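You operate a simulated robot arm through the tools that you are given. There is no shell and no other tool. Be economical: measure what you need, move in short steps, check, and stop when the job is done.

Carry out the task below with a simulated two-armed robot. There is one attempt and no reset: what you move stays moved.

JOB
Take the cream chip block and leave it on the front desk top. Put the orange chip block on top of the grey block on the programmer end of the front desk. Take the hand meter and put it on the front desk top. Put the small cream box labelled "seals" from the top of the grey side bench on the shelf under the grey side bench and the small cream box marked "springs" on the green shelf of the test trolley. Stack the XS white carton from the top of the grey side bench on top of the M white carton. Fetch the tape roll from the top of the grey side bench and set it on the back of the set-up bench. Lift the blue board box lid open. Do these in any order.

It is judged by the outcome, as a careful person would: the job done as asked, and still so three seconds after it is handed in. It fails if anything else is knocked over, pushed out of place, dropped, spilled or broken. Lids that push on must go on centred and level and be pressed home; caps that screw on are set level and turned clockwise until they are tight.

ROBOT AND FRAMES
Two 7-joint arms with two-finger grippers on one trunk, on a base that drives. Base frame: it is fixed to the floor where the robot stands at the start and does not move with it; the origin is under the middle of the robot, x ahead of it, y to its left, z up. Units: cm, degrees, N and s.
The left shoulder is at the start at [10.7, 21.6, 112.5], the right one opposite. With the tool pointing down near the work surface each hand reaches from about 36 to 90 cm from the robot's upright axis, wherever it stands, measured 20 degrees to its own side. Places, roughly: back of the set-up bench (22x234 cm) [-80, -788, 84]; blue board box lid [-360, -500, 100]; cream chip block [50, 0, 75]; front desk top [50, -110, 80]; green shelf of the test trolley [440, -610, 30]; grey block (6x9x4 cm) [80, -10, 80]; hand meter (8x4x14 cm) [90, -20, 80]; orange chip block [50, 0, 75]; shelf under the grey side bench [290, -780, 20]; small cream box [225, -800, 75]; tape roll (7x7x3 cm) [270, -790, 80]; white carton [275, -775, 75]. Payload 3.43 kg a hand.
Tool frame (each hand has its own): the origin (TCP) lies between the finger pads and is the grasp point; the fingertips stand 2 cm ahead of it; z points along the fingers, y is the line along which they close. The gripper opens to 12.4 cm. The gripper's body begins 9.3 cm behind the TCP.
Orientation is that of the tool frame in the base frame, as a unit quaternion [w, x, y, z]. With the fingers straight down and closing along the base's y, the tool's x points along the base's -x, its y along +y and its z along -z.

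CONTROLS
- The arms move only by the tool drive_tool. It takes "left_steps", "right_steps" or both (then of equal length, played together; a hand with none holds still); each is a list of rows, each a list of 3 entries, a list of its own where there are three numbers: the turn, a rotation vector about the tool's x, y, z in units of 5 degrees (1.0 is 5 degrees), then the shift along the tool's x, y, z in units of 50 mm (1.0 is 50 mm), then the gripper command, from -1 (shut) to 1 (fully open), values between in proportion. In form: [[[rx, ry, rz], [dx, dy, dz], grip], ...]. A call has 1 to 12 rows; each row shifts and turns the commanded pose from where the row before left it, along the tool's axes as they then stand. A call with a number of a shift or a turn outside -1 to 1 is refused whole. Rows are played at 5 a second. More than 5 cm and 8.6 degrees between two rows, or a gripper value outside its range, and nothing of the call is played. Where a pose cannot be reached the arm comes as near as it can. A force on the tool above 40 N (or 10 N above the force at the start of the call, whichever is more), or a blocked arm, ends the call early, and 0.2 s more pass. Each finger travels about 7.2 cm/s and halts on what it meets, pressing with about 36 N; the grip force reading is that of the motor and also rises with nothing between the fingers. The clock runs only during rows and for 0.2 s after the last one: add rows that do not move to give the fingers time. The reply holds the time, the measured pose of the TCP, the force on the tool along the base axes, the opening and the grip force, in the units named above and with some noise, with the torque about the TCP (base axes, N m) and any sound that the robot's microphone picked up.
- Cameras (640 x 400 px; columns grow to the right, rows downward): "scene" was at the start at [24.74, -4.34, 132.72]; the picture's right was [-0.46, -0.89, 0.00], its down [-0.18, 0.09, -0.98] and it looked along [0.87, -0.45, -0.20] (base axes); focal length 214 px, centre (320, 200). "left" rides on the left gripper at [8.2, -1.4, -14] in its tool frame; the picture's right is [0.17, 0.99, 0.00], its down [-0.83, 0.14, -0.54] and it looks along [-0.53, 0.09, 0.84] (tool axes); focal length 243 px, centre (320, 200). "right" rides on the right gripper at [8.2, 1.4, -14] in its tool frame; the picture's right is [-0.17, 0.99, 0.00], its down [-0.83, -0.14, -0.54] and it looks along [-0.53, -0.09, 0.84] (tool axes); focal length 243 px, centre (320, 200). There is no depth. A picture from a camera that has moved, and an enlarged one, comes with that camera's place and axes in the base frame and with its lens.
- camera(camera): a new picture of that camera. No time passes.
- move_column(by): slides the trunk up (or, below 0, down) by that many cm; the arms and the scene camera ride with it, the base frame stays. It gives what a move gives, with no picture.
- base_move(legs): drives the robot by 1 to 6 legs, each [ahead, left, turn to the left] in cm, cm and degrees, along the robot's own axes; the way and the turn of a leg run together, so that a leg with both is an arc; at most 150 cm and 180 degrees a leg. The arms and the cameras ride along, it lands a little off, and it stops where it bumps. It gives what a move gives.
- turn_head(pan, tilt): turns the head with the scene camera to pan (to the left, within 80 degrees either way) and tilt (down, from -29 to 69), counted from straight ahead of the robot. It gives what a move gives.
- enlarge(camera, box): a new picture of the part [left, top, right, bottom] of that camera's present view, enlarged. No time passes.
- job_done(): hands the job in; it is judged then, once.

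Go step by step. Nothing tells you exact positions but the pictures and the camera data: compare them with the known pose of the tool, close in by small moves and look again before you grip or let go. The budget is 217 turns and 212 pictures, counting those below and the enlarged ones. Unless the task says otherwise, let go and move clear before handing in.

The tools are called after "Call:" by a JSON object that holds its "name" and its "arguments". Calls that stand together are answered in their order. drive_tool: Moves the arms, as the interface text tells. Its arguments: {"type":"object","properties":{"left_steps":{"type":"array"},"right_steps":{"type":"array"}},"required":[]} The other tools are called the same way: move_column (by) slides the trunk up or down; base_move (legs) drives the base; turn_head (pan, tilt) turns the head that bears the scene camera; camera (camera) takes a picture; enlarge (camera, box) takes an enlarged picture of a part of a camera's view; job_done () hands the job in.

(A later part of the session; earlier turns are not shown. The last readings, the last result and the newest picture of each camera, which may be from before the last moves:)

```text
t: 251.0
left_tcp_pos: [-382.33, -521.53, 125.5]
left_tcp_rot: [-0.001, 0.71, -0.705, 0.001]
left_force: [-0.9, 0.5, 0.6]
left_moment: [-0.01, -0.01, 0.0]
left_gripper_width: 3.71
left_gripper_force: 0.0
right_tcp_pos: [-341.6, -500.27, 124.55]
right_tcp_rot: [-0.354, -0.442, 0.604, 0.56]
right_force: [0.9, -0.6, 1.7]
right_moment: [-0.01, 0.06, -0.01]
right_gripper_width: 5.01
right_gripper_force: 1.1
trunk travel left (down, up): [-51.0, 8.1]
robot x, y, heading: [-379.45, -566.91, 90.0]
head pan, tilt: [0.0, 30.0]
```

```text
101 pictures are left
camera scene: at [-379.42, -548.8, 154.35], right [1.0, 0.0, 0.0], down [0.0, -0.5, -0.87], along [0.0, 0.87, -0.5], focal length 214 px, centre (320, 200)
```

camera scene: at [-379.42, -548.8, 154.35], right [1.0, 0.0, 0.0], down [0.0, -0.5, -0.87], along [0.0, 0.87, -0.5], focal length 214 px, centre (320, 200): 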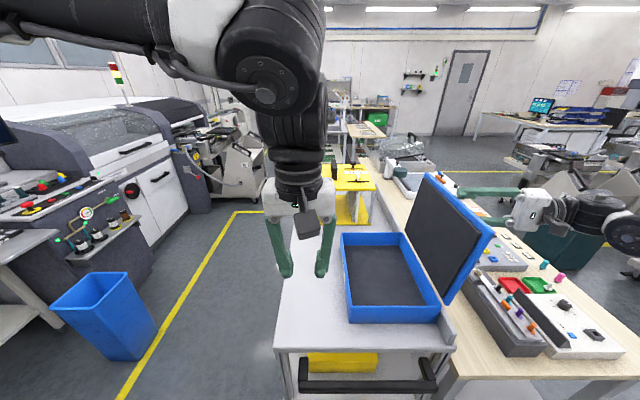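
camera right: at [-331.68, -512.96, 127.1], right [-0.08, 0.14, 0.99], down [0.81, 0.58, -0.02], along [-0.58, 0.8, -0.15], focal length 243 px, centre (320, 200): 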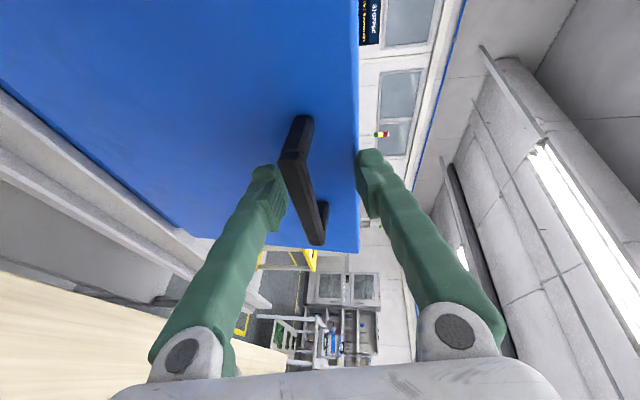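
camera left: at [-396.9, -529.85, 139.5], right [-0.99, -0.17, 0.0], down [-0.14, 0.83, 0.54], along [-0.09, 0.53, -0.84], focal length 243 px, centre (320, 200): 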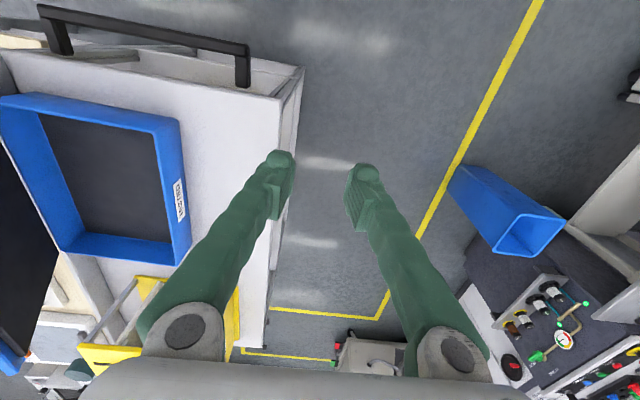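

Call:
{"name": "drive_tool", "arguments": {"right_steps": [[[0, 0, 0], [0, -0.2, 0], 0.2], [[0, 0, 0], [0, 0, 0], 0.5], [[0, 0, 0], [0, 0, 0], 0.5], [[0, 0, 0], [0, 0, -0.5], 0.5], [[0, 0, 0], [0, 0, -0.5], 0.5], [[0, 0, 0], [0, 0, -0.5], 0.5], [[0, 0, 0], [0, 0, 0], 0.5]]}}

Call:
{"name": "camera", "arguments": {"camera": "right"}}

Call:
{"name": "camera", "arguments": {"camera": "scene"}}

```text
t: 252.6
left_tcp_pos: [-382.37, -521.46, 125.4]
left_tcp_rot: [-0.001, 0.709, -0.705, 0.001]
left_force: [-0.3, 0.4, -0.2]
left_moment: [0.02, -0.03, 0.0]
left_gripper_width: 3.71
left_gripper_force: 0.0
right_tcp_pos: [-334.49, -502.72, 124.55]
right_tcp_rot: [-0.355, -0.443, 0.605, 0.558]
right_force: [-0.1, 0.2, -0.1]
right_moment: [0.0, -0.04, 0.0]
right_gripper_width: 9.28
right_gripper_force: 0.1
trunk travel left (down, up): [-51.0, 8.1]
robot x, y, heading: [-379.56, -566.66, 89.9]
head pan, tilt: [0.0, 30.0]
```

```text
100 pictures are left
camera right: at [-324.61, -515.62, 127.14], right [-0.08, 0.14, 0.99], down [0.81, 0.58, -0.02], along [-0.58, 0.8, -0.16], focal length 243 px, centre (320, 200)
```

right: 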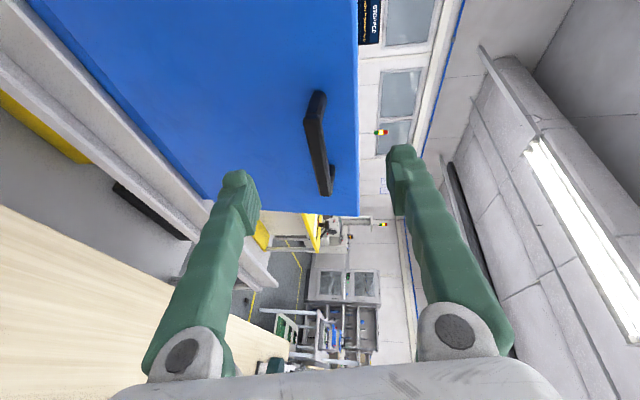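

```text
99 pictures are left
camera scene: at [-379.46, -548.77, 154.34], right [1.0, 0.0, 0.0], down [0.0, -0.5, -0.87], along [0.0, 0.87, -0.5], focal length 214 px, centre (320, 200)
```

scene: 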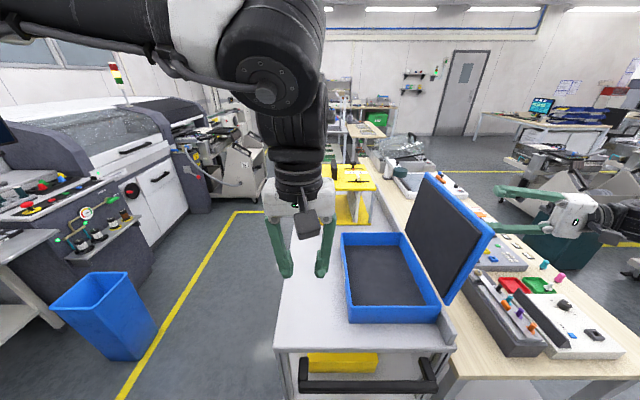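

The lid stays open by itself. Back straight away from the cart, then return the right hand to pointing down.

Call:
{"name": "base_move", "arguments": {"legs": [[-45, 0, 0]]}}

Call:
{"name": "drive_tool", "arguments": {"right_steps": [[[0.94, 0, -0.342], [0, 0.3, 0], 0], [[0.94, 0, -0.342], [0, 0.3, 0], 0], [[0.94, 0, -0.342], [0, 0.3, 0], 0], [[0.94, 0, -0.342], [0, 0.3, 0], 0], [[0.94, 0, -0.342], [0, 0, 0], 0], [[0.94, 0, -0.342], [0, 0, 0], 0], [[0.94, 0, -0.342], [0, 0, 0], 0], [[0.94, 0, -0.342], [0, 0, 0], 0], [[0.94, 0, -0.342], [0, 0, 0], 0], [[0.94, 0, -0.342], [0, 0, 0], 0], [[0.94, 0, -0.342], [0, 0, 0], 0], [[0.94, 0, -0.342], [0, 0, 0], 0]]}}

Call:
{"name": "drive_tool", "arguments": {"right_steps": [[[0.94, 0, -0.342], [0, 0.3, 0], 0], [[0.94, 0, -0.342], [0, 0.3, 0], 0], [[0.94, 0, -0.342], [0, 0.3, 0], 0], [[0.94, 0, -0.342], [0, 0.3, 0], 0], [[0.4, 0, -0.14], [0, 0, 0], 0], [[0, 1, 0], [0.5, 0, 0], 0], [[0, 1, 0], [0.5, 0, 0], 0], [[0, 1, 0], [0.5, 0, 0], 0], [[0, 1, 0], [0.5, 0, 0], 0], [[0, 0, 0], [0, 0, 0], 0]]}}

Call:
{"name": "camera", "arguments": {"camera": "scene"}}

```text
t: 255.8
left_tcp_pos: [-382.3, -566.5, 125.5]
left_tcp_rot: [0.0, 0.709, -0.705, 0.001]
left_force: [0.3, 0.4, -0.5]
left_moment: [0.0, 0.0, 0.02]
left_gripper_width: 3.73
left_gripper_force: 0.0
right_tcp_pos: [-334.52, -547.83, 124.52]
right_tcp_rot: [-0.354, -0.443, 0.605, 0.559]
right_force: [-0.4, -0.4, -0.3]
right_moment: [-0.02, 0.01, -0.01]
right_gripper_width: 9.33
right_gripper_force: 0.1
trunk travel left (down, up): [-51.0, 8.1]
robot x, y, heading: [-379.52, -611.83, 90.1]
head pan, tilt: [0.0, 30.0]
```

```text
t: 258.4
left_tcp_pos: [-382.41, -566.67, 125.41]
left_tcp_rot: [0.0, 0.709, -0.705, 0.002]
left_force: [0.1, 0.1, -1.0]
left_moment: [-0.02, -0.01, 0.0]
left_gripper_width: 3.75
left_gripper_force: 0.1
right_tcp_pos: [-336.14, -548.04, 130.15]
right_tcp_rot: [-0.002, -0.654, 0.711, 0.259]
right_force: [-1.5, 0.0, 0.3]
right_moment: [-0.02, 0.0, 0.01]
right_gripper_width: 6.19
right_gripper_force: 0.0
trunk travel left (down, up): [-51.0, 8.1]
robot x, y, heading: [-379.38, -611.63, 90.0]
head pan, tilt: [0.0, 30.0]
```

```text
t: 260.6
left_tcp_pos: [-382.33, -566.63, 125.56]
left_tcp_rot: [-0.002, 0.709, -0.705, 0.001]
left_force: [0.4, -0.9, -0.1]
left_moment: [0.03, -0.04, 0.02]
left_gripper_width: 3.73
left_gripper_force: 0.1
right_tcp_pos: [-342.13, -557.68, 129.43]
right_tcp_rot: [0.008, -0.7, 0.714, 0.005]
right_force: [-0.3, 0.4, -0.1]
right_moment: [-0.01, -0.01, -0.03]
right_gripper_width: 6.19
right_gripper_force: 0.0
trunk travel left (down, up): [-51.0, 8.1]
robot x, y, heading: [-379.64, -611.76, 89.9]
head pan, tilt: [0.0, 30.0]
```

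```text
98 pictures are left
camera scene: at [-379.45, -593.87, 154.34], right [1.0, 0.0, 0.0], down [0.0, -0.5, -0.87], along [0.0, 0.87, -0.5], focal length 214 px, centre (320, 200)
```

scene: 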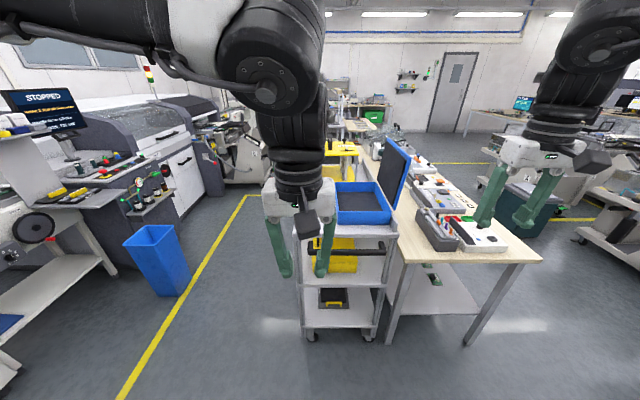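

Lid open. Now travel east: face +x, shift to the aisle and look ahead.

Call:
{"name": "base_move", "arguments": {"legs": [[0, 0, -90], [0, -25, 0]]}}

Call:
{"name": "move_column", "arguments": {"by": -8.5}}

Call:
{"name": "turn_head", "arguments": {"pan": 0, "tilt": 12}}

Call:
{"name": "camera", "arguments": {"camera": "scene"}}

```text
t: 269.7
left_tcp_pos: [-333.94, -632.43, 125.51]
left_tcp_rot: [-0.001, -0.015, 1.0, -0.002]
left_force: [0.9, 0.2, -0.1]
left_moment: [0.02, 0.0, -0.01]
left_gripper_width: 3.72
left_gripper_force: 0.0
right_tcp_pos: [-323.78, -672.49, 129.51]
right_tcp_rot: [0.011, -0.003, 1.0, -0.001]
right_force: [0.5, -0.7, -0.3]
right_moment: [0.01, 0.0, 0.02]
right_gripper_width: 6.16
right_gripper_force: 0.1
trunk travel left (down, up): [-51.0, 8.1]
robot x, y, heading: [-379.11, -636.26, 1.1]
head pan, tilt: [0.0, 30.0]
```

```text
t: 270.9
left_tcp_pos: [-333.88, -632.55, 116.97]
left_tcp_rot: [0.001, -0.014, 1.0, -0.003]
left_force: [0.3, 0.1, 0.1]
left_moment: [-0.01, 0.01, -0.02]
left_gripper_width: 3.74
left_gripper_force: 0.1
right_tcp_pos: [-323.8, -672.48, 120.98]
right_tcp_rot: [0.011, -0.003, 1.0, -0.002]
right_force: [0.0, 0.3, 0.6]
right_moment: [0.0, 0.01, 0.01]
right_gripper_width: 6.18
right_gripper_force: 0.1
trunk travel left (down, up): [-42.5, 16.6]
robot x, y, heading: [-379.05, -636.66, 1.3]
head pan, tilt: [0.0, 30.0]
```

```text
t: 271.8
left_tcp_pos: [-333.87, -632.52, 117.11]
left_tcp_rot: [0.0, -0.015, 1.0, -0.002]
left_force: [0.6, 0.5, 0.0]
left_moment: [-0.06, 0.01, 0.02]
left_gripper_width: 3.69
left_gripper_force: 0.0
right_tcp_pos: [-323.71, -672.64, 120.98]
right_tcp_rot: [0.011, -0.003, 1.0, -0.001]
right_force: [-0.7, -0.2, 0.5]
right_moment: [0.02, -0.02, 0.01]
right_gripper_width: 6.22
right_gripper_force: 0.0
trunk travel left (down, up): [-42.5, 16.6]
robot x, y, heading: [-378.67, -636.78, 1.6]
head pan, tilt: [0.0, 12.0]
```

```text
97 pictures are left
camera scene: at [-356.87, -636.02, 147.6], right [0.02, -1.0, 0.0], down [-0.21, -0.01, -0.98], along [0.98, 0.02, -0.21], focal length 214 px, centre (320, 200)
```

scene: 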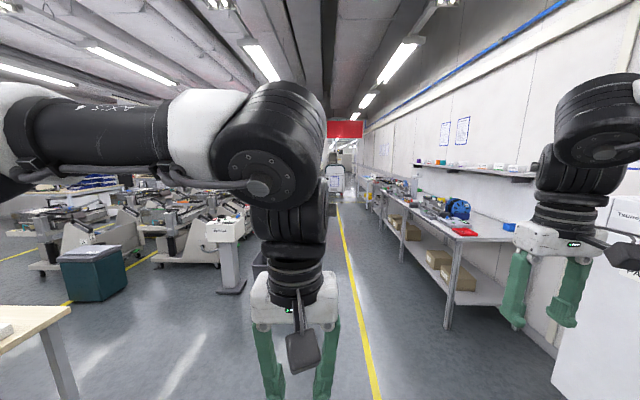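

Call:
{"name": "enlarge", "arguments": {"camera": "scene", "box": [300, 140, 460, 240]}}

```text
4.00 times, centred on (380, 190) of scene
camera zoom: at [-356.87, -636.02, 147.6], right [0.02, -1.0, 0.0], down [-0.21, -0.01, -0.98], along [0.98, 0.02, -0.21], focal length 858 px, centre (80, 240)
```

zoom: 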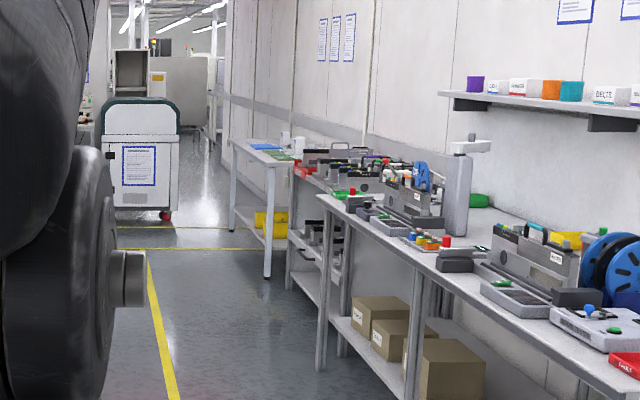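

Call:
{"name": "base_move", "arguments": {"legs": [[0, 0, -1.6], [150, 0, 0], [150, 0, 0], [150, 0, 0], [130, 0, 0]]}}

Call:
{"name": "camera", "arguments": {"camera": "scene"}}

```text
t: 306.8
left_tcp_pos: [247.58, -632.76, 116.96]
left_tcp_rot: [0.0, 0.005, 1.0, -0.001]
left_force: [-0.3, -1.1, -0.6]
left_moment: [0.02, 0.04, 0.0]
left_gripper_width: 3.71
left_gripper_force: 0.0
right_tcp_pos: [256.24, -673.11, 120.87]
right_tcp_rot: [0.01, 0.016, 1.0, -0.001]
right_force: [0.9, 0.3, 0.0]
right_moment: [-0.01, 0.03, 0.02]
right_gripper_width: 6.21
right_gripper_force: 0.1
trunk travel left (down, up): [-42.5, 16.6]
robot x, y, heading: [202.22, -634.98, -1.0]
head pan, tilt: [0.0, 12.0]
```

```text
95 pictures are left
camera scene: at [224.52, -635.45, 147.61], right [-0.01, -1.0, 0.0], down [-0.21, 0.0, -0.98], along [0.98, -0.01, -0.21], focal length 214 px, centre (320, 200)
```

scene: 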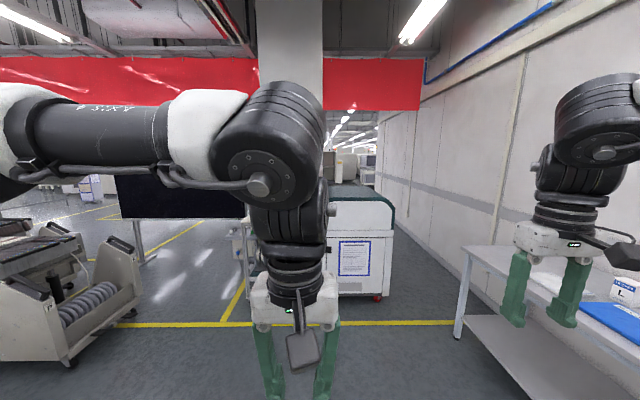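

Call:
{"name": "base_move", "arguments": {"legs": [[0, 0, -89], [0, 65, 0]]}}

Call:
{"name": "turn_head", "arguments": {"pan": 0, "tilt": 25}}

Call:
{"name": "camera", "arguments": {"camera": "scene"}}

```text
t: 321.3
left_tcp_pos: [268.84, -682.88, 117.06]
left_tcp_rot: [-0.002, 0.721, 0.693, -0.001]
left_force: [-0.2, -0.4, -0.3]
left_moment: [0.0, -0.01, 0.04]
left_gripper_width: 3.72
left_gripper_force: 0.0
right_tcp_pos: [227.93, -690.24, 120.93]
right_tcp_rot: [0.006, 0.729, 0.684, -0.008]
right_force: [-0.5, 0.1, -1.4]
right_moment: [-0.04, -0.02, 0.03]
right_gripper_width: 6.22
right_gripper_force: 0.0
trunk travel left (down, up): [-42.5, 16.6]
robot x, y, heading: [267.47, -637.76, -92.4]
head pan, tilt: [0.0, 12.0]
```

```text
t: 322.0
left_tcp_pos: [268.83, -682.83, 117.04]
left_tcp_rot: [-0.001, 0.721, 0.693, -0.002]
left_force: [-0.2, -0.3, -0.2]
left_moment: [-0.01, 0.01, 0.02]
left_gripper_width: 3.72
left_gripper_force: 0.1
right_tcp_pos: [228.05, -690.22, 120.89]
right_tcp_rot: [0.006, 0.729, 0.685, -0.008]
right_force: [0.9, 0.0, -0.6]
right_moment: [0.0, -0.02, -0.02]
right_gripper_width: 6.19
right_gripper_force: 0.1
trunk travel left (down, up): [-42.5, 16.6]
robot x, y, heading: [267.71, -637.75, -92.5]
head pan, tilt: [0.0, 25.0]
```

```text
94 pictures are left
camera scene: at [266.9, -659.72, 145.5], right [-1.0, 0.04, 0.0], down [0.02, 0.42, -0.91], along [-0.04, -0.91, -0.42], focal length 214 px, centre (320, 200)
```

scene: 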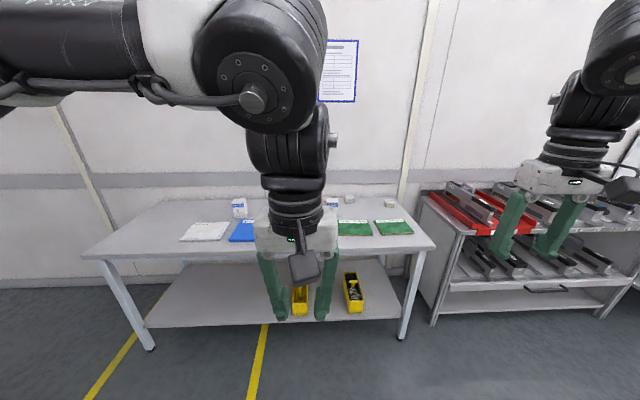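

Call:
{"name": "enlarge", "arguments": {"camera": "scene", "box": [160, 180, 440, 355]}}

Call:
{"name": "camera", "arguments": {"camera": "left"}}

```text
2.29 times, centred on (300, 268) of scene
camera zoom: at [266.9, -659.72, 145.5], right [-1.0, 0.04, 0.0], down [0.02, 0.42, -0.91], along [-0.04, -0.91, -0.42], focal length 490 px, centre (366, 46)
```

zoom: 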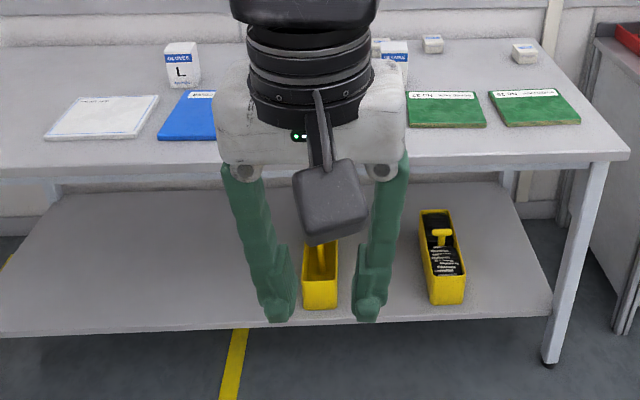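

```text
92 pictures are left
camera left: at [267.65, -674.75, 131.02], right [0.99, 0.13, 0.0], down [0.11, -0.84, 0.54], along [0.07, -0.53, -0.84], focal length 243 px, centre (320, 200)
```

left: 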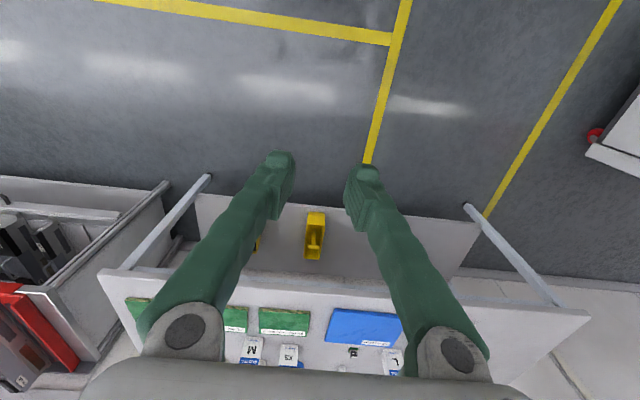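

Cartons L, M, XS and two small cream boxes are on the bench. Drive closer for a better look.

Call:
{"name": "base_move", "arguments": {"legs": [[0, 0, 2.4], [55, 0, 0]]}}

Call:
{"name": "camera", "arguments": {"camera": "left"}}

Call:
{"name": "camera", "arguments": {"camera": "right"}}

Call:
{"name": "camera", "arguments": {"camera": "scene"}}

```text
t: 326.2
left_tcp_pos: [270.88, -737.56, 117.01]
left_tcp_rot: [-0.001, 0.704, 0.71, -0.001]
left_force: [0.3, 0.6, -0.3]
left_moment: [0.01, 0.03, 0.03]
left_gripper_width: 3.74
left_gripper_force: 0.0
right_tcp_pos: [230.66, -746.78, 120.88]
right_tcp_rot: [0.006, 0.712, 0.702, -0.009]
right_force: [-0.7, -0.2, 0.4]
right_moment: [-0.02, 0.02, 0.02]
right_gripper_width: 6.2
right_gripper_force: 0.0
trunk travel left (down, up): [-42.5, 16.6]
robot x, y, heading: [268.21, -692.29, -89.6]
head pan, tilt: [0.0, 25.0]
```

```text
91 pictures are left
camera left: at [269.46, -729.39, 131.05], right [0.98, 0.17, 0.0], down [0.15, -0.83, 0.54], along [0.09, -0.53, -0.84], focal length 243 px, centre (320, 200)
```

left: 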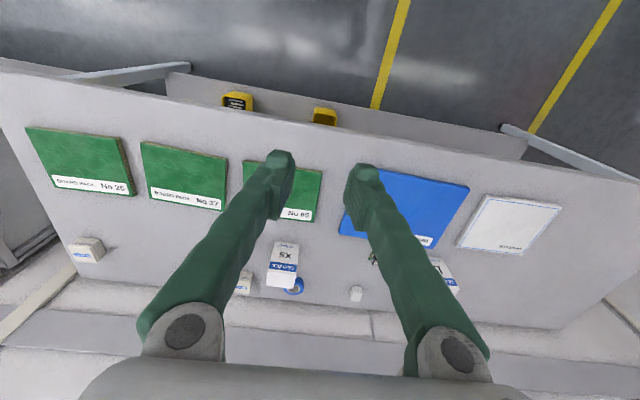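

```text
90 pictures are left
camera right: at [232.25, -738.33, 134.8], right [0.98, -0.18, 0.0], down [-0.15, -0.82, 0.56], along [-0.1, -0.55, -0.83], focal length 243 px, centre (320, 200)
```

right: 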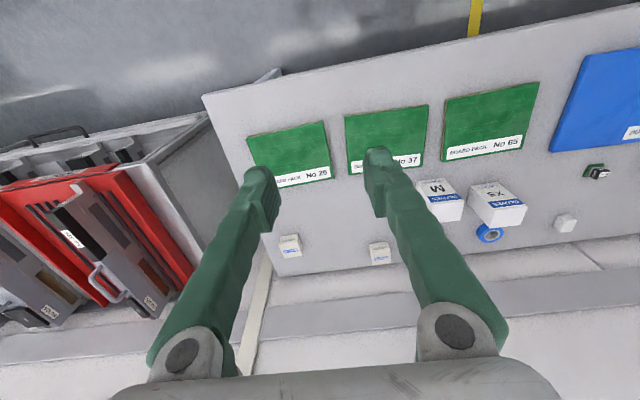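

```text
89 pictures are left
camera scene: at [267.99, -714.41, 145.5], right [-1.0, 0.0, 0.0], down [0.0, 0.42, -0.91], along [0.0, -0.91, -0.42], focal length 214 px, centre (320, 200)
```

scene: 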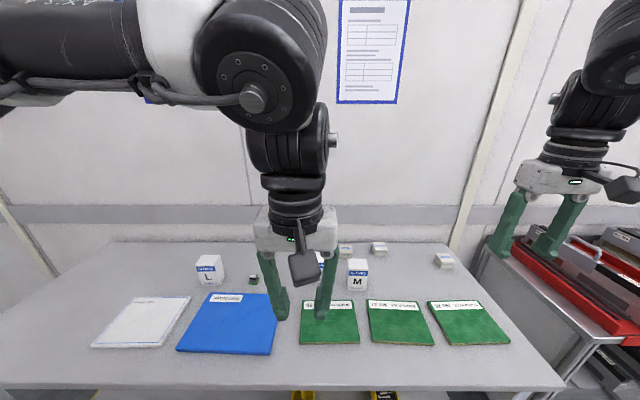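

Call:
{"name": "enlarge", "arguments": {"camera": "right", "box": [260, 140, 420, 290]}}

Call:
{"name": "enlarge", "arguments": {"camera": "right", "box": [400, 150, 640, 270]}}

Call:
{"name": "enlarge", "arguments": {"camera": "scene", "box": [310, 220, 470, 320]}}

```text
2.67 times, centred on (340, 215) of right
camera zoom: at [232.25, -738.33, 134.8], right [0.98, -0.18, 0.0], down [-0.15, -0.82, 0.56], along [-0.1, -0.55, -0.83], focal length 647 px, centre (267, 160)
```

zoom: 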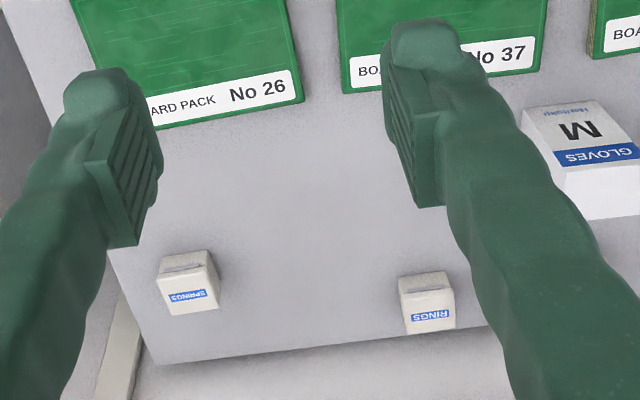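

```text
2.67 times, centred on (520, 210) of right
camera zoom: at [232.25, -738.33, 134.8], right [0.98, -0.18, 0.0], down [-0.15, -0.82, 0.56], along [-0.1, -0.55, -0.83], focal length 647 px, centre (-213, 173)
```

zoom: 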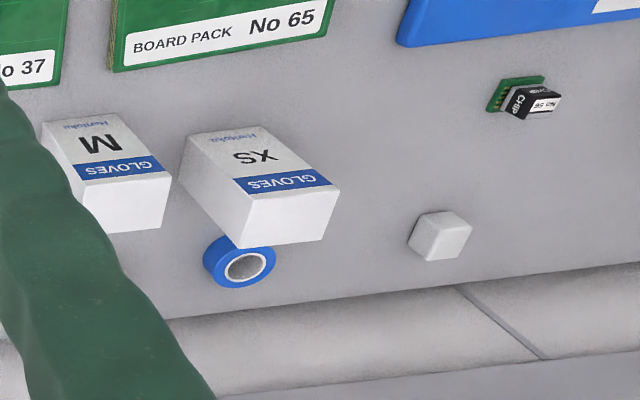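

```text
4.00 times, centred on (390, 270) of scene
camera zoom: at [267.99, -714.41, 145.5], right [-1.0, 0.0, 0.0], down [0.0, 0.42, -0.91], along [0.0, -0.91, -0.42], focal length 858 px, centre (40, -80)
```

zoom: 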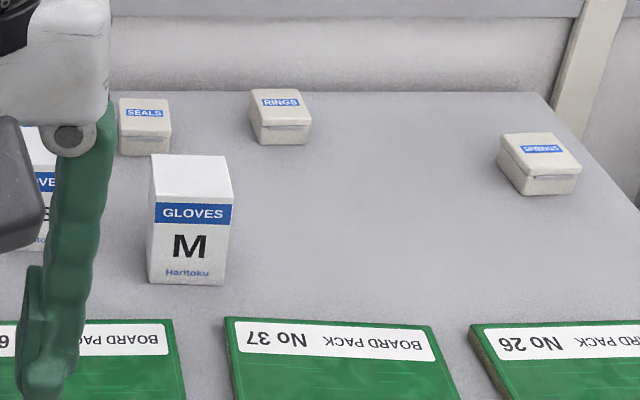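

SEALS ≈[256,-795], SPRINGS ≈[214,-787], M ≈[254,-778], XS ≈[270,-781.5], blue tape roll ≈[272,-793], bench top z≈79.5. Position the robot so the right arm can take XS.

Call:
{"name": "base_move", "arguments": {"legs": [[0, 22, 0], [18, 0, 0]]}}

Call:
{"name": "drive_tool", "arguments": {"right_steps": [[[0, -1, 0.1], [0, 0.8, 0], 0.7], [[0, -1, 0], [0, 0.8, 0], 0.7], [[0, -1, 0], [-0.2, 0.8, 0], 0.7], [[0, -1, 0], [-0.2, 0.3, 0.3], 0.7], [[0, 0, 0], [0, 0, 0.6], 0.7], [[0, 0, 0], [0, 0, 0.6], 0.7], [[0, 0, 0], [0, 0, 0], 0.7]]}}

Call:
{"name": "camera", "arguments": {"camera": "right"}}

```text
t: 331.1
left_tcp_pos: [292.92, -755.19, 117.06]
left_tcp_rot: [-0.001, 0.705, 0.709, -0.002]
left_force: [0.7, 0.4, -0.6]
left_moment: [-0.02, 0.04, -0.01]
left_gripper_width: 3.71
left_gripper_force: 0.0
right_tcp_pos: [252.68, -764.18, 121.02]
right_tcp_rot: [0.006, 0.714, 0.7, -0.009]
right_force: [-0.3, 0.5, 0.8]
right_moment: [-0.02, 0.01, 0.02]
right_gripper_width: 6.18
right_gripper_force: 0.1
trunk travel left (down, up): [-42.5, 16.6]
robot x, y, heading: [290.0, -710.3, -89.9]
head pan, tilt: [0.0, 25.0]
```

```text
t: 332.7
left_tcp_pos: [292.93, -755.24, 116.99]
left_tcp_rot: [0.0, 0.706, 0.708, -0.002]
left_force: [-0.6, 1.6, -0.6]
left_moment: [-0.02, 0.03, 0.01]
left_gripper_width: 3.71
left_gripper_force: 0.1
right_tcp_pos: [266.02, -769.16, 114.4]
right_tcp_rot: [0.127, 0.704, 0.686, -0.134]
right_force: [0.7, -0.2, -0.2]
right_moment: [-0.01, -0.02, 0.01]
right_gripper_width: 10.55
right_gripper_force: 0.1
trunk travel left (down, up): [-42.5, 16.6]
robot x, y, heading: [290.16, -710.21, -89.8]
head pan, tilt: [0.0, 25.0]
```

```text
85 pictures are left
camera right: at [267.79, -756.63, 124.41], right [0.98, -0.18, 0.06], down [-0.15, -0.57, 0.8], along [-0.11, -0.8, -0.59], focal length 243 px, centre (320, 200)
```

right: 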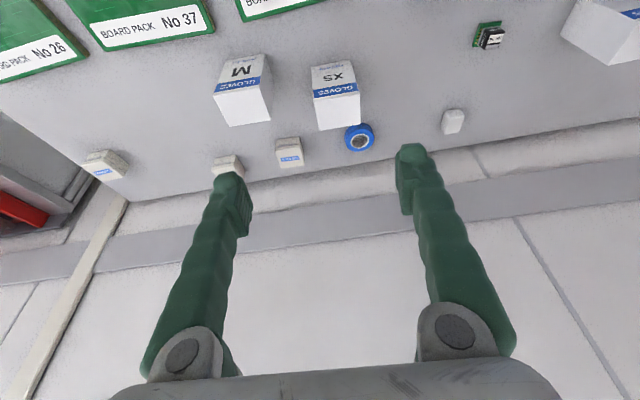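

Call:
{"name": "drive_tool", "arguments": {"right_steps": [[[0, 0, 0], [-0.04, 0.1, 0.9], 1], [[0, 0, 0], [-0.04, 0.1, 0.9], 1], [[0, 0, 0], [-0.04, 0.1, 0.9], 1], [[0, 0, 0], [-0.04, 0.1, 0.9], 1], [[0, 0, 0], [0, 0.1, 0.6], 1], [[0, 0, 0], [0, 0, 0], 1]]}}

Call:
{"name": "camera", "arguments": {"camera": "right"}}

```text
t: 334.1
left_tcp_pos: [292.91, -755.25, 117.03]
left_tcp_rot: [-0.001, 0.705, 0.709, -0.002]
left_force: [0.7, 0.3, 0.2]
left_moment: [-0.02, -0.01, 0.01]
left_gripper_width: 3.75
left_gripper_force: 0.1
right_tcp_pos: [266.43, -777.0, 95.16]
right_tcp_rot: [0.127, 0.704, 0.686, -0.133]
right_force: [0.0, 0.3, -0.5]
right_moment: [-0.03, 0.0, -0.01]
right_gripper_width: 12.4
right_gripper_force: 0.0
right hand out of reach, approached as far as the arm can: row 4, 5
trunk travel left (down, up): [-42.5, 16.6]
robot x, y, heading: [290.26, -710.33, -90.2]
head pan, tilt: [0.0, 25.0]
```

```text
84 pictures are left
camera right: at [268.22, -764.48, 105.27], right [0.98, -0.18, 0.06], down [-0.15, -0.57, 0.8], along [-0.11, -0.8, -0.59], focal length 243 px, centre (320, 200)
```

right: 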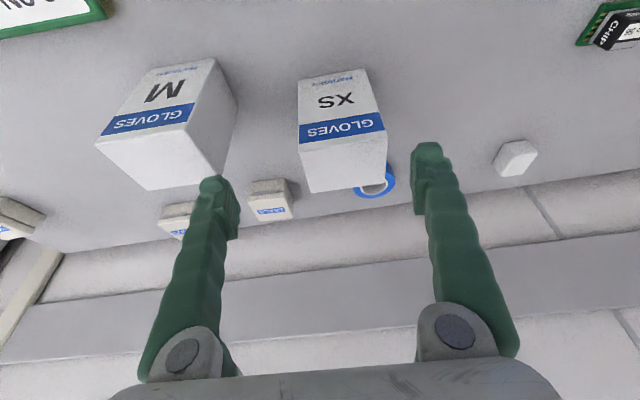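

Call:
{"name": "base_move", "arguments": {"legs": [[2.5, 3.5, 0]]}}

Call:
{"name": "drive_tool", "arguments": {"right_steps": [[[0, 0, 0], [0.05, -0.1, 0.4], 1], [[0, 0, 0], [0.05, 0, 0.4], 1], [[0, 0, 0], [0, 0, 0], 1]]}}

Call:
{"name": "camera", "arguments": {"camera": "right"}}

```text
t: 335.3
left_tcp_pos: [296.39, -757.76, 116.98]
left_tcp_rot: [-0.001, 0.706, 0.708, -0.002]
left_force: [-0.3, -0.4, -0.4]
left_moment: [0.01, 0.01, 0.01]
left_gripper_width: 3.74
left_gripper_force: 0.2
right_tcp_pos: [269.81, -779.48, 95.15]
right_tcp_rot: [0.127, 0.705, 0.685, -0.132]
right_force: [0.2, 0.2, -0.6]
right_moment: [0.03, 0.01, -0.01]
right_gripper_width: 12.41
right_gripper_force: 0.0
trunk travel left (down, up): [-42.5, 16.6]
robot x, y, heading: [293.41, -712.41, -90.1]
head pan, tilt: [0.0, 25.0]
```

```text
t: 336.1
left_tcp_pos: [296.42, -757.76, 116.9]
left_tcp_rot: [-0.001, 0.706, 0.708, -0.001]
left_force: [-0.4, -0.3, -0.1]
left_moment: [-0.02, 0.01, 0.02]
left_gripper_width: 3.71
left_gripper_force: 0.0
right_tcp_pos: [269.19, -780.54, 91.28]
right_tcp_rot: [0.127, 0.705, 0.685, -0.133]
right_force: [-0.6, 0.0, 0.0]
right_moment: [-0.02, -0.03, 0.02]
right_gripper_width: 12.4
right_gripper_force: 0.0
trunk travel left (down, up): [-42.5, 16.6]
robot x, y, heading: [293.62, -712.57, -89.9]
head pan, tilt: [0.0, 25.0]
```

```text
83 pictures are left
camera right: at [270.99, -767.91, 101.45], right [0.98, -0.18, 0.06], down [-0.15, -0.58, 0.8], along [-0.11, -0.8, -0.59], focal length 243 px, centre (320, 200)
```

right: 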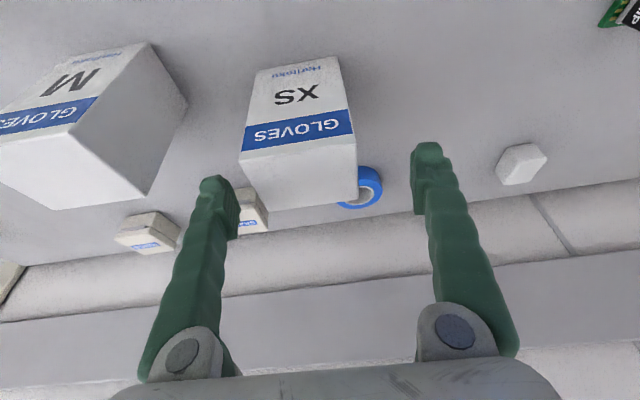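

Call:
{"name": "drive_tool", "arguments": {"right_steps": [[[0, 0, 0], [0.02, -0.24, 0.1], 1], [[0, 0, 0], [0.15, 0, 0.45], 1], [[0, 0, 0], [0.15, 0, 0.45], 1], [[0, 0, 0], [0, 0, 0], 1]]}}

Call:
{"name": "camera", "arguments": {"camera": "right"}}

```text
t: 337.1
left_tcp_pos: [296.41, -757.57, 117.03]
left_tcp_rot: [-0.002, 0.706, 0.708, -0.002]
left_force: [-0.3, -0.4, -0.2]
left_moment: [-0.04, 0.0, 0.02]
left_gripper_width: 3.72
left_gripper_force: 0.0
right_tcp_pos: [267.94, -780.78, 85.88]
right_tcp_rot: [0.127, 0.705, 0.685, -0.134]
right_force: [0.5, 0.2, 0.6]
right_moment: [-0.01, 0.01, 0.01]
right_gripper_width: 12.41
right_gripper_force: 0.1
trunk travel left (down, up): [-42.5, 16.6]
robot x, y, heading: [293.61, -712.54, -89.9]
head pan, tilt: [0.0, 25.0]
```

```text
82 pictures are left
camera right: at [269.8, -768.23, 96.13], right [0.98, -0.18, 0.06], down [-0.15, -0.57, 0.8], along [-0.11, -0.8, -0.59], focal length 243 px, centre (320, 200)
```

right: 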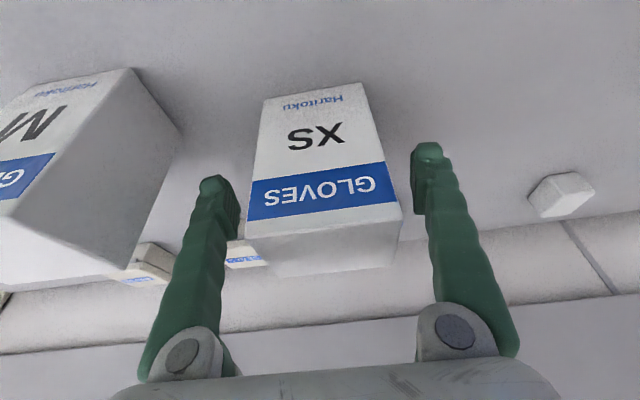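

Well centred. Close on XS.

Call:
{"name": "drive_tool", "arguments": {"right_steps": [[[0, 0, 0], [0, 0, 0], -1], [[0, 0, 0], [0, 0, 0], -1], [[0, 0, 0], [0, 0, 0], -1], [[0, 0, 0], [0, 0, 0], -1], [[0, 0, 0], [-0.14, 0, -0.37], -1], [[0, 0, 0], [-0.28, 0, -0.74], -1], [[0, 0, 0], [-0.28, 0, -0.74], -1], [[0, 0, 0], [-0.28, 0, -0.74], -1], [[0, 0, 0], [0, 0, 0], -1]]}}

Call:
{"name": "camera", "arguments": {"camera": "right"}}

```text
t: 339.1
left_tcp_pos: [296.36, -757.83, 116.92]
left_tcp_rot: [-0.001, 0.706, 0.708, -0.002]
left_force: [0.0, 0.1, 0.6]
left_moment: [0.03, 0.03, 0.0]
left_gripper_width: 3.74
left_gripper_force: 0.0
right_tcp_pos: [268.14, -780.79, 99.81]
right_tcp_rot: [0.127, 0.705, 0.685, -0.132]
right_force: [0.6, 0.7, -1.6]
right_moment: [-0.04, 0.03, -0.02]
right_gripper_width: 6.91
right_gripper_force: 36.2
trunk travel left (down, up): [-42.5, 16.6]
robot x, y, heading: [293.31, -712.6, -90.0]
head pan, tilt: [0.0, 25.0]
```

```text
81 pictures are left
camera right: at [269.92, -768.17, 109.9], right [0.98, -0.18, 0.06], down [-0.15, -0.58, 0.8], along [-0.11, -0.8, -0.59], focal length 243 px, centre (320, 200)
```

right: 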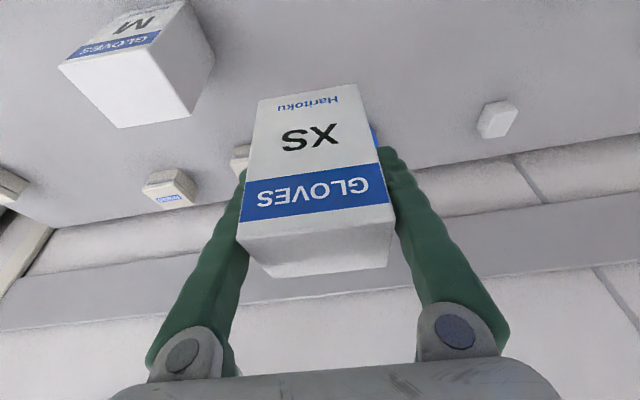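

XS is held. Move it over M.

Call:
{"name": "drive_tool", "arguments": {"right_steps": [[[0, 0, 0], [0.17, -0.75, -0.2], -1], [[0, 0, 0], [0.17, -0.75, -0.07], -1], [[0, 0, 0], [0.17, -0.75, -0.07], -1], [[0, 0, 0], [0.17, -0.75, -0.07], -1], [[0, 0, 0], [0, 0, 0], -1]]}}

Call:
{"name": "camera", "arguments": {"camera": "right"}}

Call:
{"name": "enlarge", "arguments": {"camera": "scene", "box": [330, 180, 530, 305]}}

```text
t: 340.3
left_tcp_pos: [296.35, -757.87, 116.92]
left_tcp_rot: [-0.002, 0.706, 0.708, -0.001]
left_force: [-0.3, 0.4, -0.7]
left_moment: [-0.01, 0.02, -0.02]
left_gripper_width: 3.73
left_gripper_force: 0.1
right_tcp_pos: [253.3, -776.33, 100.57]
right_tcp_rot: [0.126, 0.705, 0.685, -0.132]
right_force: [0.3, 0.2, -1.7]
right_moment: [-0.05, 0.03, -0.03]
right_gripper_width: 6.91
right_gripper_force: 36.1
trunk travel left (down, up): [-42.5, 16.6]
robot x, y, heading: [293.26, -712.87, -90.2]
head pan, tilt: [0.0, 25.0]
```

```text
80 pictures are left
camera right: at [255.18, -763.74, 110.71], right [0.98, -0.18, 0.06], down [-0.15, -0.58, 0.8], along [-0.11, -0.8, -0.59], focal length 243 px, centre (320, 200)
```

right: 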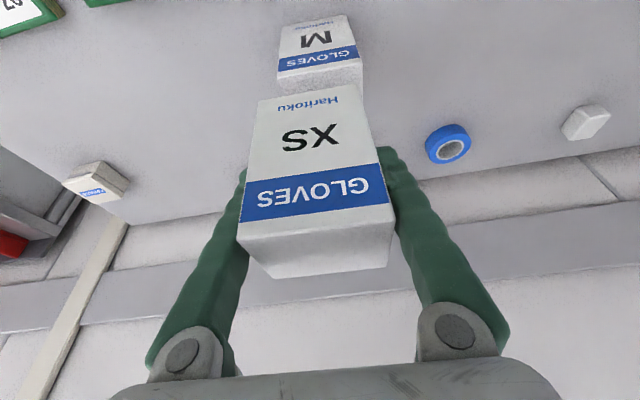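

```text
3.20 times, centred on (430, 242) of scene
camera zoom: at [293.61, -734.76, 145.48], right [-1.0, 0.0, 0.0], down [0.0, 0.42, -0.91], along [0.0, -0.91, -0.42], focal length 686 px, centre (-32, 64)
```

zoom: 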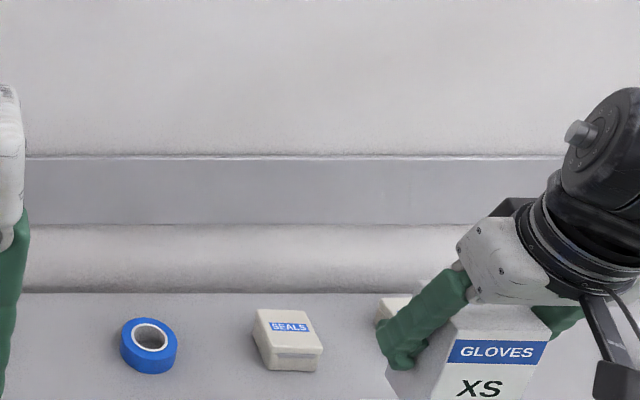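

Call:
{"name": "drive_tool", "arguments": {"right_steps": [[[0, 0, 0], [0.13, 0.14, 0.34], -1], [[0, 0, 0], [0.13, 0, 0.34], -1], [[0, 0, 0], [0.04, 0, 0.1], -1], [[0, 0, 0], [0, 0, 0], -1]]}}

Call:
{"name": "camera", "arguments": {"camera": "right"}}

Call:
{"name": "enlarge", "arguments": {"camera": "scene", "box": [400, 230, 560, 330]}}

```text
t: 341.3
left_tcp_pos: [296.48, -757.56, 117.12]
left_tcp_rot: [-0.001, 0.706, 0.708, -0.003]
left_force: [0.0, 0.3, -0.4]
left_moment: [0.0, -0.01, -0.01]
left_gripper_width: 3.73
left_gripper_force: 0.1
right_tcp_pos: [254.05, -776.34, 96.82]
right_tcp_rot: [0.132, 0.704, 0.685, -0.136]
right_force: [-3.4, -1.1, 32.0]
right_moment: [0.25, -0.06, 0.06]
right_gripper_width: 6.89
right_gripper_force: 36.2
trunk travel left (down, up): [-42.5, 16.6]
robot x, y, heading: [293.56, -712.81, -90.0]
head pan, tilt: [0.0, 25.0]
```

```text
78 pictures are left
camera right: at [255.92, -763.75, 106.9], right [0.98, -0.18, 0.06], down [-0.15, -0.57, 0.81], along [-0.11, -0.8, -0.58], focal length 243 px, centre (320, 200)
```

right: 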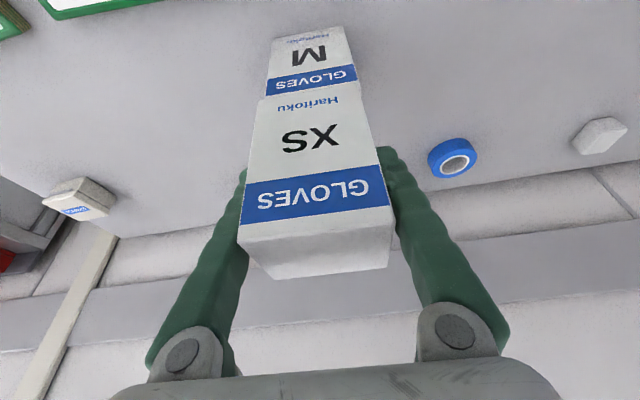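

```text
4.00 times, centred on (480, 280) of scene
camera zoom: at [293.68, -734.36, 145.57], right [-1.0, 0.0, 0.0], down [0.0, 0.42, -0.91], along [0.0, -0.91, -0.42], focal length 858 px, centre (-320, -120)
```

zoom: 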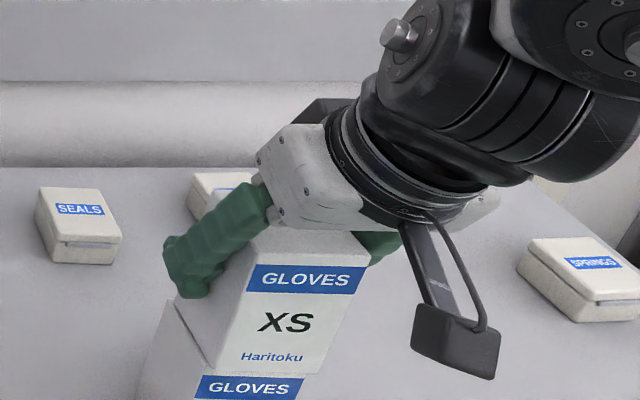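

Contact and well aligned. Relieve pressure, release, and withdraw upward.

Call:
{"name": "drive_tool", "arguments": {"right_steps": [[[0, 0, 0], [-0.02, 0, -0.04], -1], [[0, 0, 0], [0, 0, 0], 0.3], [[0, 0, 0], [0, 0, 0], 0.5], [[0, 0, 0], [0, 0, 0], 0.5], [[0, 0, 0], [-0.2, 0, -0.5], 0.5], [[0, 0, 0], [-0.3, 0, -0.8], 0.5], [[0, 0, 0], [-0.3, 0, -0.8], 0.5], [[0, 0, 0], [-0.1, 0, -0.3], 0.5], [[0, 0, 0], [0, 0, 0], 0.5]]}}

Call:
{"name": "camera", "arguments": {"camera": "right"}}

```text
t: 343.3
left_tcp_pos: [296.32, -757.74, 117.04]
left_tcp_rot: [-0.001, 0.706, 0.709, -0.001]
left_force: [0.3, -0.1, -0.1]
left_moment: [-0.05, -0.04, -0.02]
left_gripper_width: 3.73
left_gripper_force: 0.1
right_tcp_pos: [253.9, -776.13, 109.37]
right_tcp_rot: [0.127, 0.705, 0.685, -0.133]
right_force: [-0.4, 0.6, -0.8]
right_moment: [-0.04, 0.02, -0.01]
right_gripper_width: 9.3
right_gripper_force: 0.0
trunk travel left (down, up): [-42.5, 16.6]
robot x, y, heading: [293.45, -712.94, -90.0]
head pan, tilt: [0.0, 25.0]
```

```text
76 pictures are left
camera right: at [255.73, -763.61, 119.54], right [0.98, -0.18, 0.06], down [-0.15, -0.58, 0.8], along [-0.11, -0.8, -0.59], focal length 243 px, centre (320, 200)
```

right: 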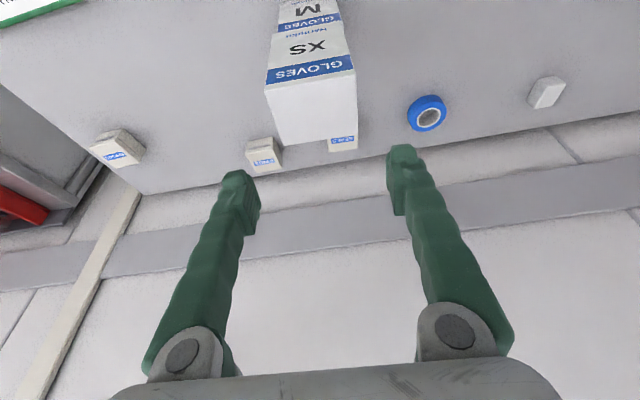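

XS sits squarely on M. Next is SEALS, behind that stack: I'll raise, level the tool and yaw it 90° clockwise so the camera clears the stack.

Call:
{"name": "drive_tool", "arguments": {"right_steps": [[[0, 1, 0], [0, 0.5, -0.4], 0], [[0, 1, 0], [0, 0.5, -0.2], 0], [[0, 1, 0], [0, 0.3, 0], 0], [[0, 1, 1], [0, 0, 0], -0.1], [[0, 0.2, 1], [0, 0, 0], -0.1], [[0, 0, 1], [0, 0, 0], -0.1], [[0, 0, 1], [0, 0, 0], -0.1], [[0, 0, 1], [0, 0, 0], -0.1], [[0, 0, 1], [0, 0, 0], -0.1], [[0, 0, 1], [0, 0, 0], -0.1], [[0, 0, 1], [0, 0, 0], -0.1], [[0, 0, 1], [0, 0, 0], -0.1]]}}

Call:
{"name": "drive_tool", "arguments": {"right_steps": [[[0, 0, 1], [0, 0, 0], -0.1], [[0, 0, 1], [0, 0, 0], -0.1], [[0, 0, 1], [0, 0, 0], -0.1], [[0, 0, 1], [0, 0, 0], -0.1], [[0, 0, 1], [0, 0, 0], -0.1], [[0, 0, 1], [0, 0, 0], -0.1], [[0, 0, 1], [0, 0, 0], -0.1], [[0, 0, 1], [0, 0, 0], -0.1], [[0, 0, 0], [0, 0, 0], -0.1]]}}

Call:
{"name": "camera", "arguments": {"camera": "right"}}

```text
t: 345.9
left_tcp_pos: [296.14, -757.73, 117.13]
left_tcp_rot: [-0.001, 0.706, 0.708, -0.001]
left_force: [-0.4, -0.1, -0.2]
left_moment: [0.02, -0.01, 0.01]
left_gripper_width: 3.71
left_gripper_force: 0.1
right_tcp_pos: [255.32, -777.13, 111.62]
right_tcp_rot: [0.005, 0.928, 0.372, 0.004]
right_force: [-0.6, -0.3, 0.7]
right_moment: [-0.02, -0.01, -0.01]
right_gripper_width: 5.59
right_gripper_force: 0.2
right hand out of reach, approached as far as the arm can: row 4, 5, 11, 12
trunk travel left (down, up): [-42.5, 16.6]
robot x, y, heading: [293.29, -712.91, -90.0]
head pan, tilt: [0.0, 25.0]
```

```text
t: 347.9
left_tcp_pos: [296.33, -757.72, 117.08]
left_tcp_rot: [-0.001, 0.706, 0.708, -0.001]
left_force: [-1.0, -0.1, 1.2]
left_moment: [-0.03, 0.03, 0.01]
left_gripper_width: 3.71
left_gripper_force: 0.1
right_tcp_pos: [233.22, -778.45, 109.58]
right_tcp_rot: [0.005, 0.999, 0.033, 0.004]
right_force: [-0.2, 0.0, -0.7]
right_moment: [0.0, 0.02, 0.01]
right_gripper_width: 5.57
right_gripper_force: 0.1
right hand out of reach, approached as far as the arm can: row 1, 2, 3, 4, 5, 6, 7, 8
trunk travel left (down, up): [-42.5, 16.6]
robot x, y, heading: [293.18, -712.58, -89.9]
head pan, tilt: [0.0, 25.0]
```

```text
75 pictures are left
camera right: at [241.44, -779.34, 123.8], right [-0.1, -0.99, 0.01], down [-0.84, 0.09, 0.53], along [-0.53, 0.04, -0.85], focal length 243 px, centre (320, 200)
```

right: 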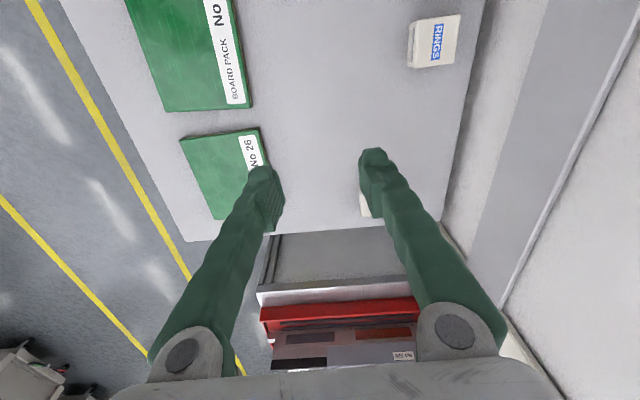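

The 90° yaw drew the hand west, right by SPRINGS. So I'll take SPRINGS first with this orientation: slide the base right.

Call:
{"name": "base_move", "arguments": {"legs": [[0, -19, 0]]}}

Call:
{"name": "drive_tool", "arguments": {"right_steps": [[[0, 0, 0], [0, 0.4, 0.5], -0.1], [[0, 0, 0], [0, 0.4, 0.5], -0.1], [[0, 0, 0], [0, 0.4, 0.5], -0.1], [[0, 0, 0], [0, 0.4, 0.5], -0.1], [[0, 0, 0], [0, 0, 0], -0.1]]}}

Call:
{"name": "camera", "arguments": {"camera": "right"}}

```text
t: 351.0
left_tcp_pos: [277.46, -757.8, 116.92]
left_tcp_rot: [-0.001, 0.705, 0.709, -0.001]
left_force: [-0.4, -1.1, 0.1]
left_moment: [0.01, -0.01, -0.03]
left_gripper_width: 3.75
left_gripper_force: 0.0
right_tcp_pos: [214.37, -778.71, 109.66]
right_tcp_rot: [0.005, 0.999, 0.034, 0.005]
right_force: [0.3, 0.5, -0.4]
right_moment: [-0.01, -0.02, 0.0]
right_gripper_width: 5.56
right_gripper_force: 0.1
trunk travel left (down, up): [-42.5, 16.6]
robot x, y, heading: [274.39, -712.64, -89.9]
head pan, tilt: [0.0, 25.0]
```

```text
t: 352.2
left_tcp_pos: [277.43, -757.69, 117.08]
left_tcp_rot: [0.0, 0.705, 0.709, -0.002]
left_force: [-0.8, -0.3, -0.4]
left_moment: [0.0, -0.02, -0.04]
left_gripper_width: 3.74
left_gripper_force: 0.0
right_tcp_pos: [214.68, -779.5, 102.71]
right_tcp_rot: [0.005, 0.999, 0.035, 0.006]
right_force: [-0.4, -0.6, -0.3]
right_moment: [0.0, 0.01, -0.01]
right_gripper_width: 5.6
right_gripper_force: 0.2
right hand out of reach, approached as far as the arm can: row 1, 2, 3, 4
trunk travel left (down, up): [-42.5, 16.6]
robot x, y, heading: [274.83, -712.94, -89.9]
head pan, tilt: [0.0, 25.0]
```

```text
74 pictures are left
camera right: at [222.85, -780.24, 116.84], right [-0.1, -1.0, 0.01], down [-0.84, 0.09, 0.53], along [-0.53, 0.04, -0.85], focal length 243 px, centre (320, 200)
```

right: 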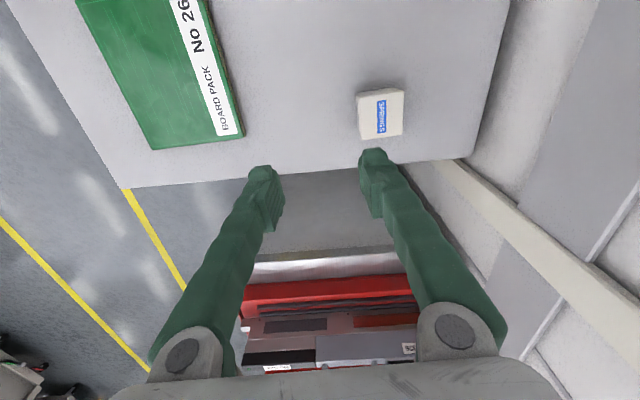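

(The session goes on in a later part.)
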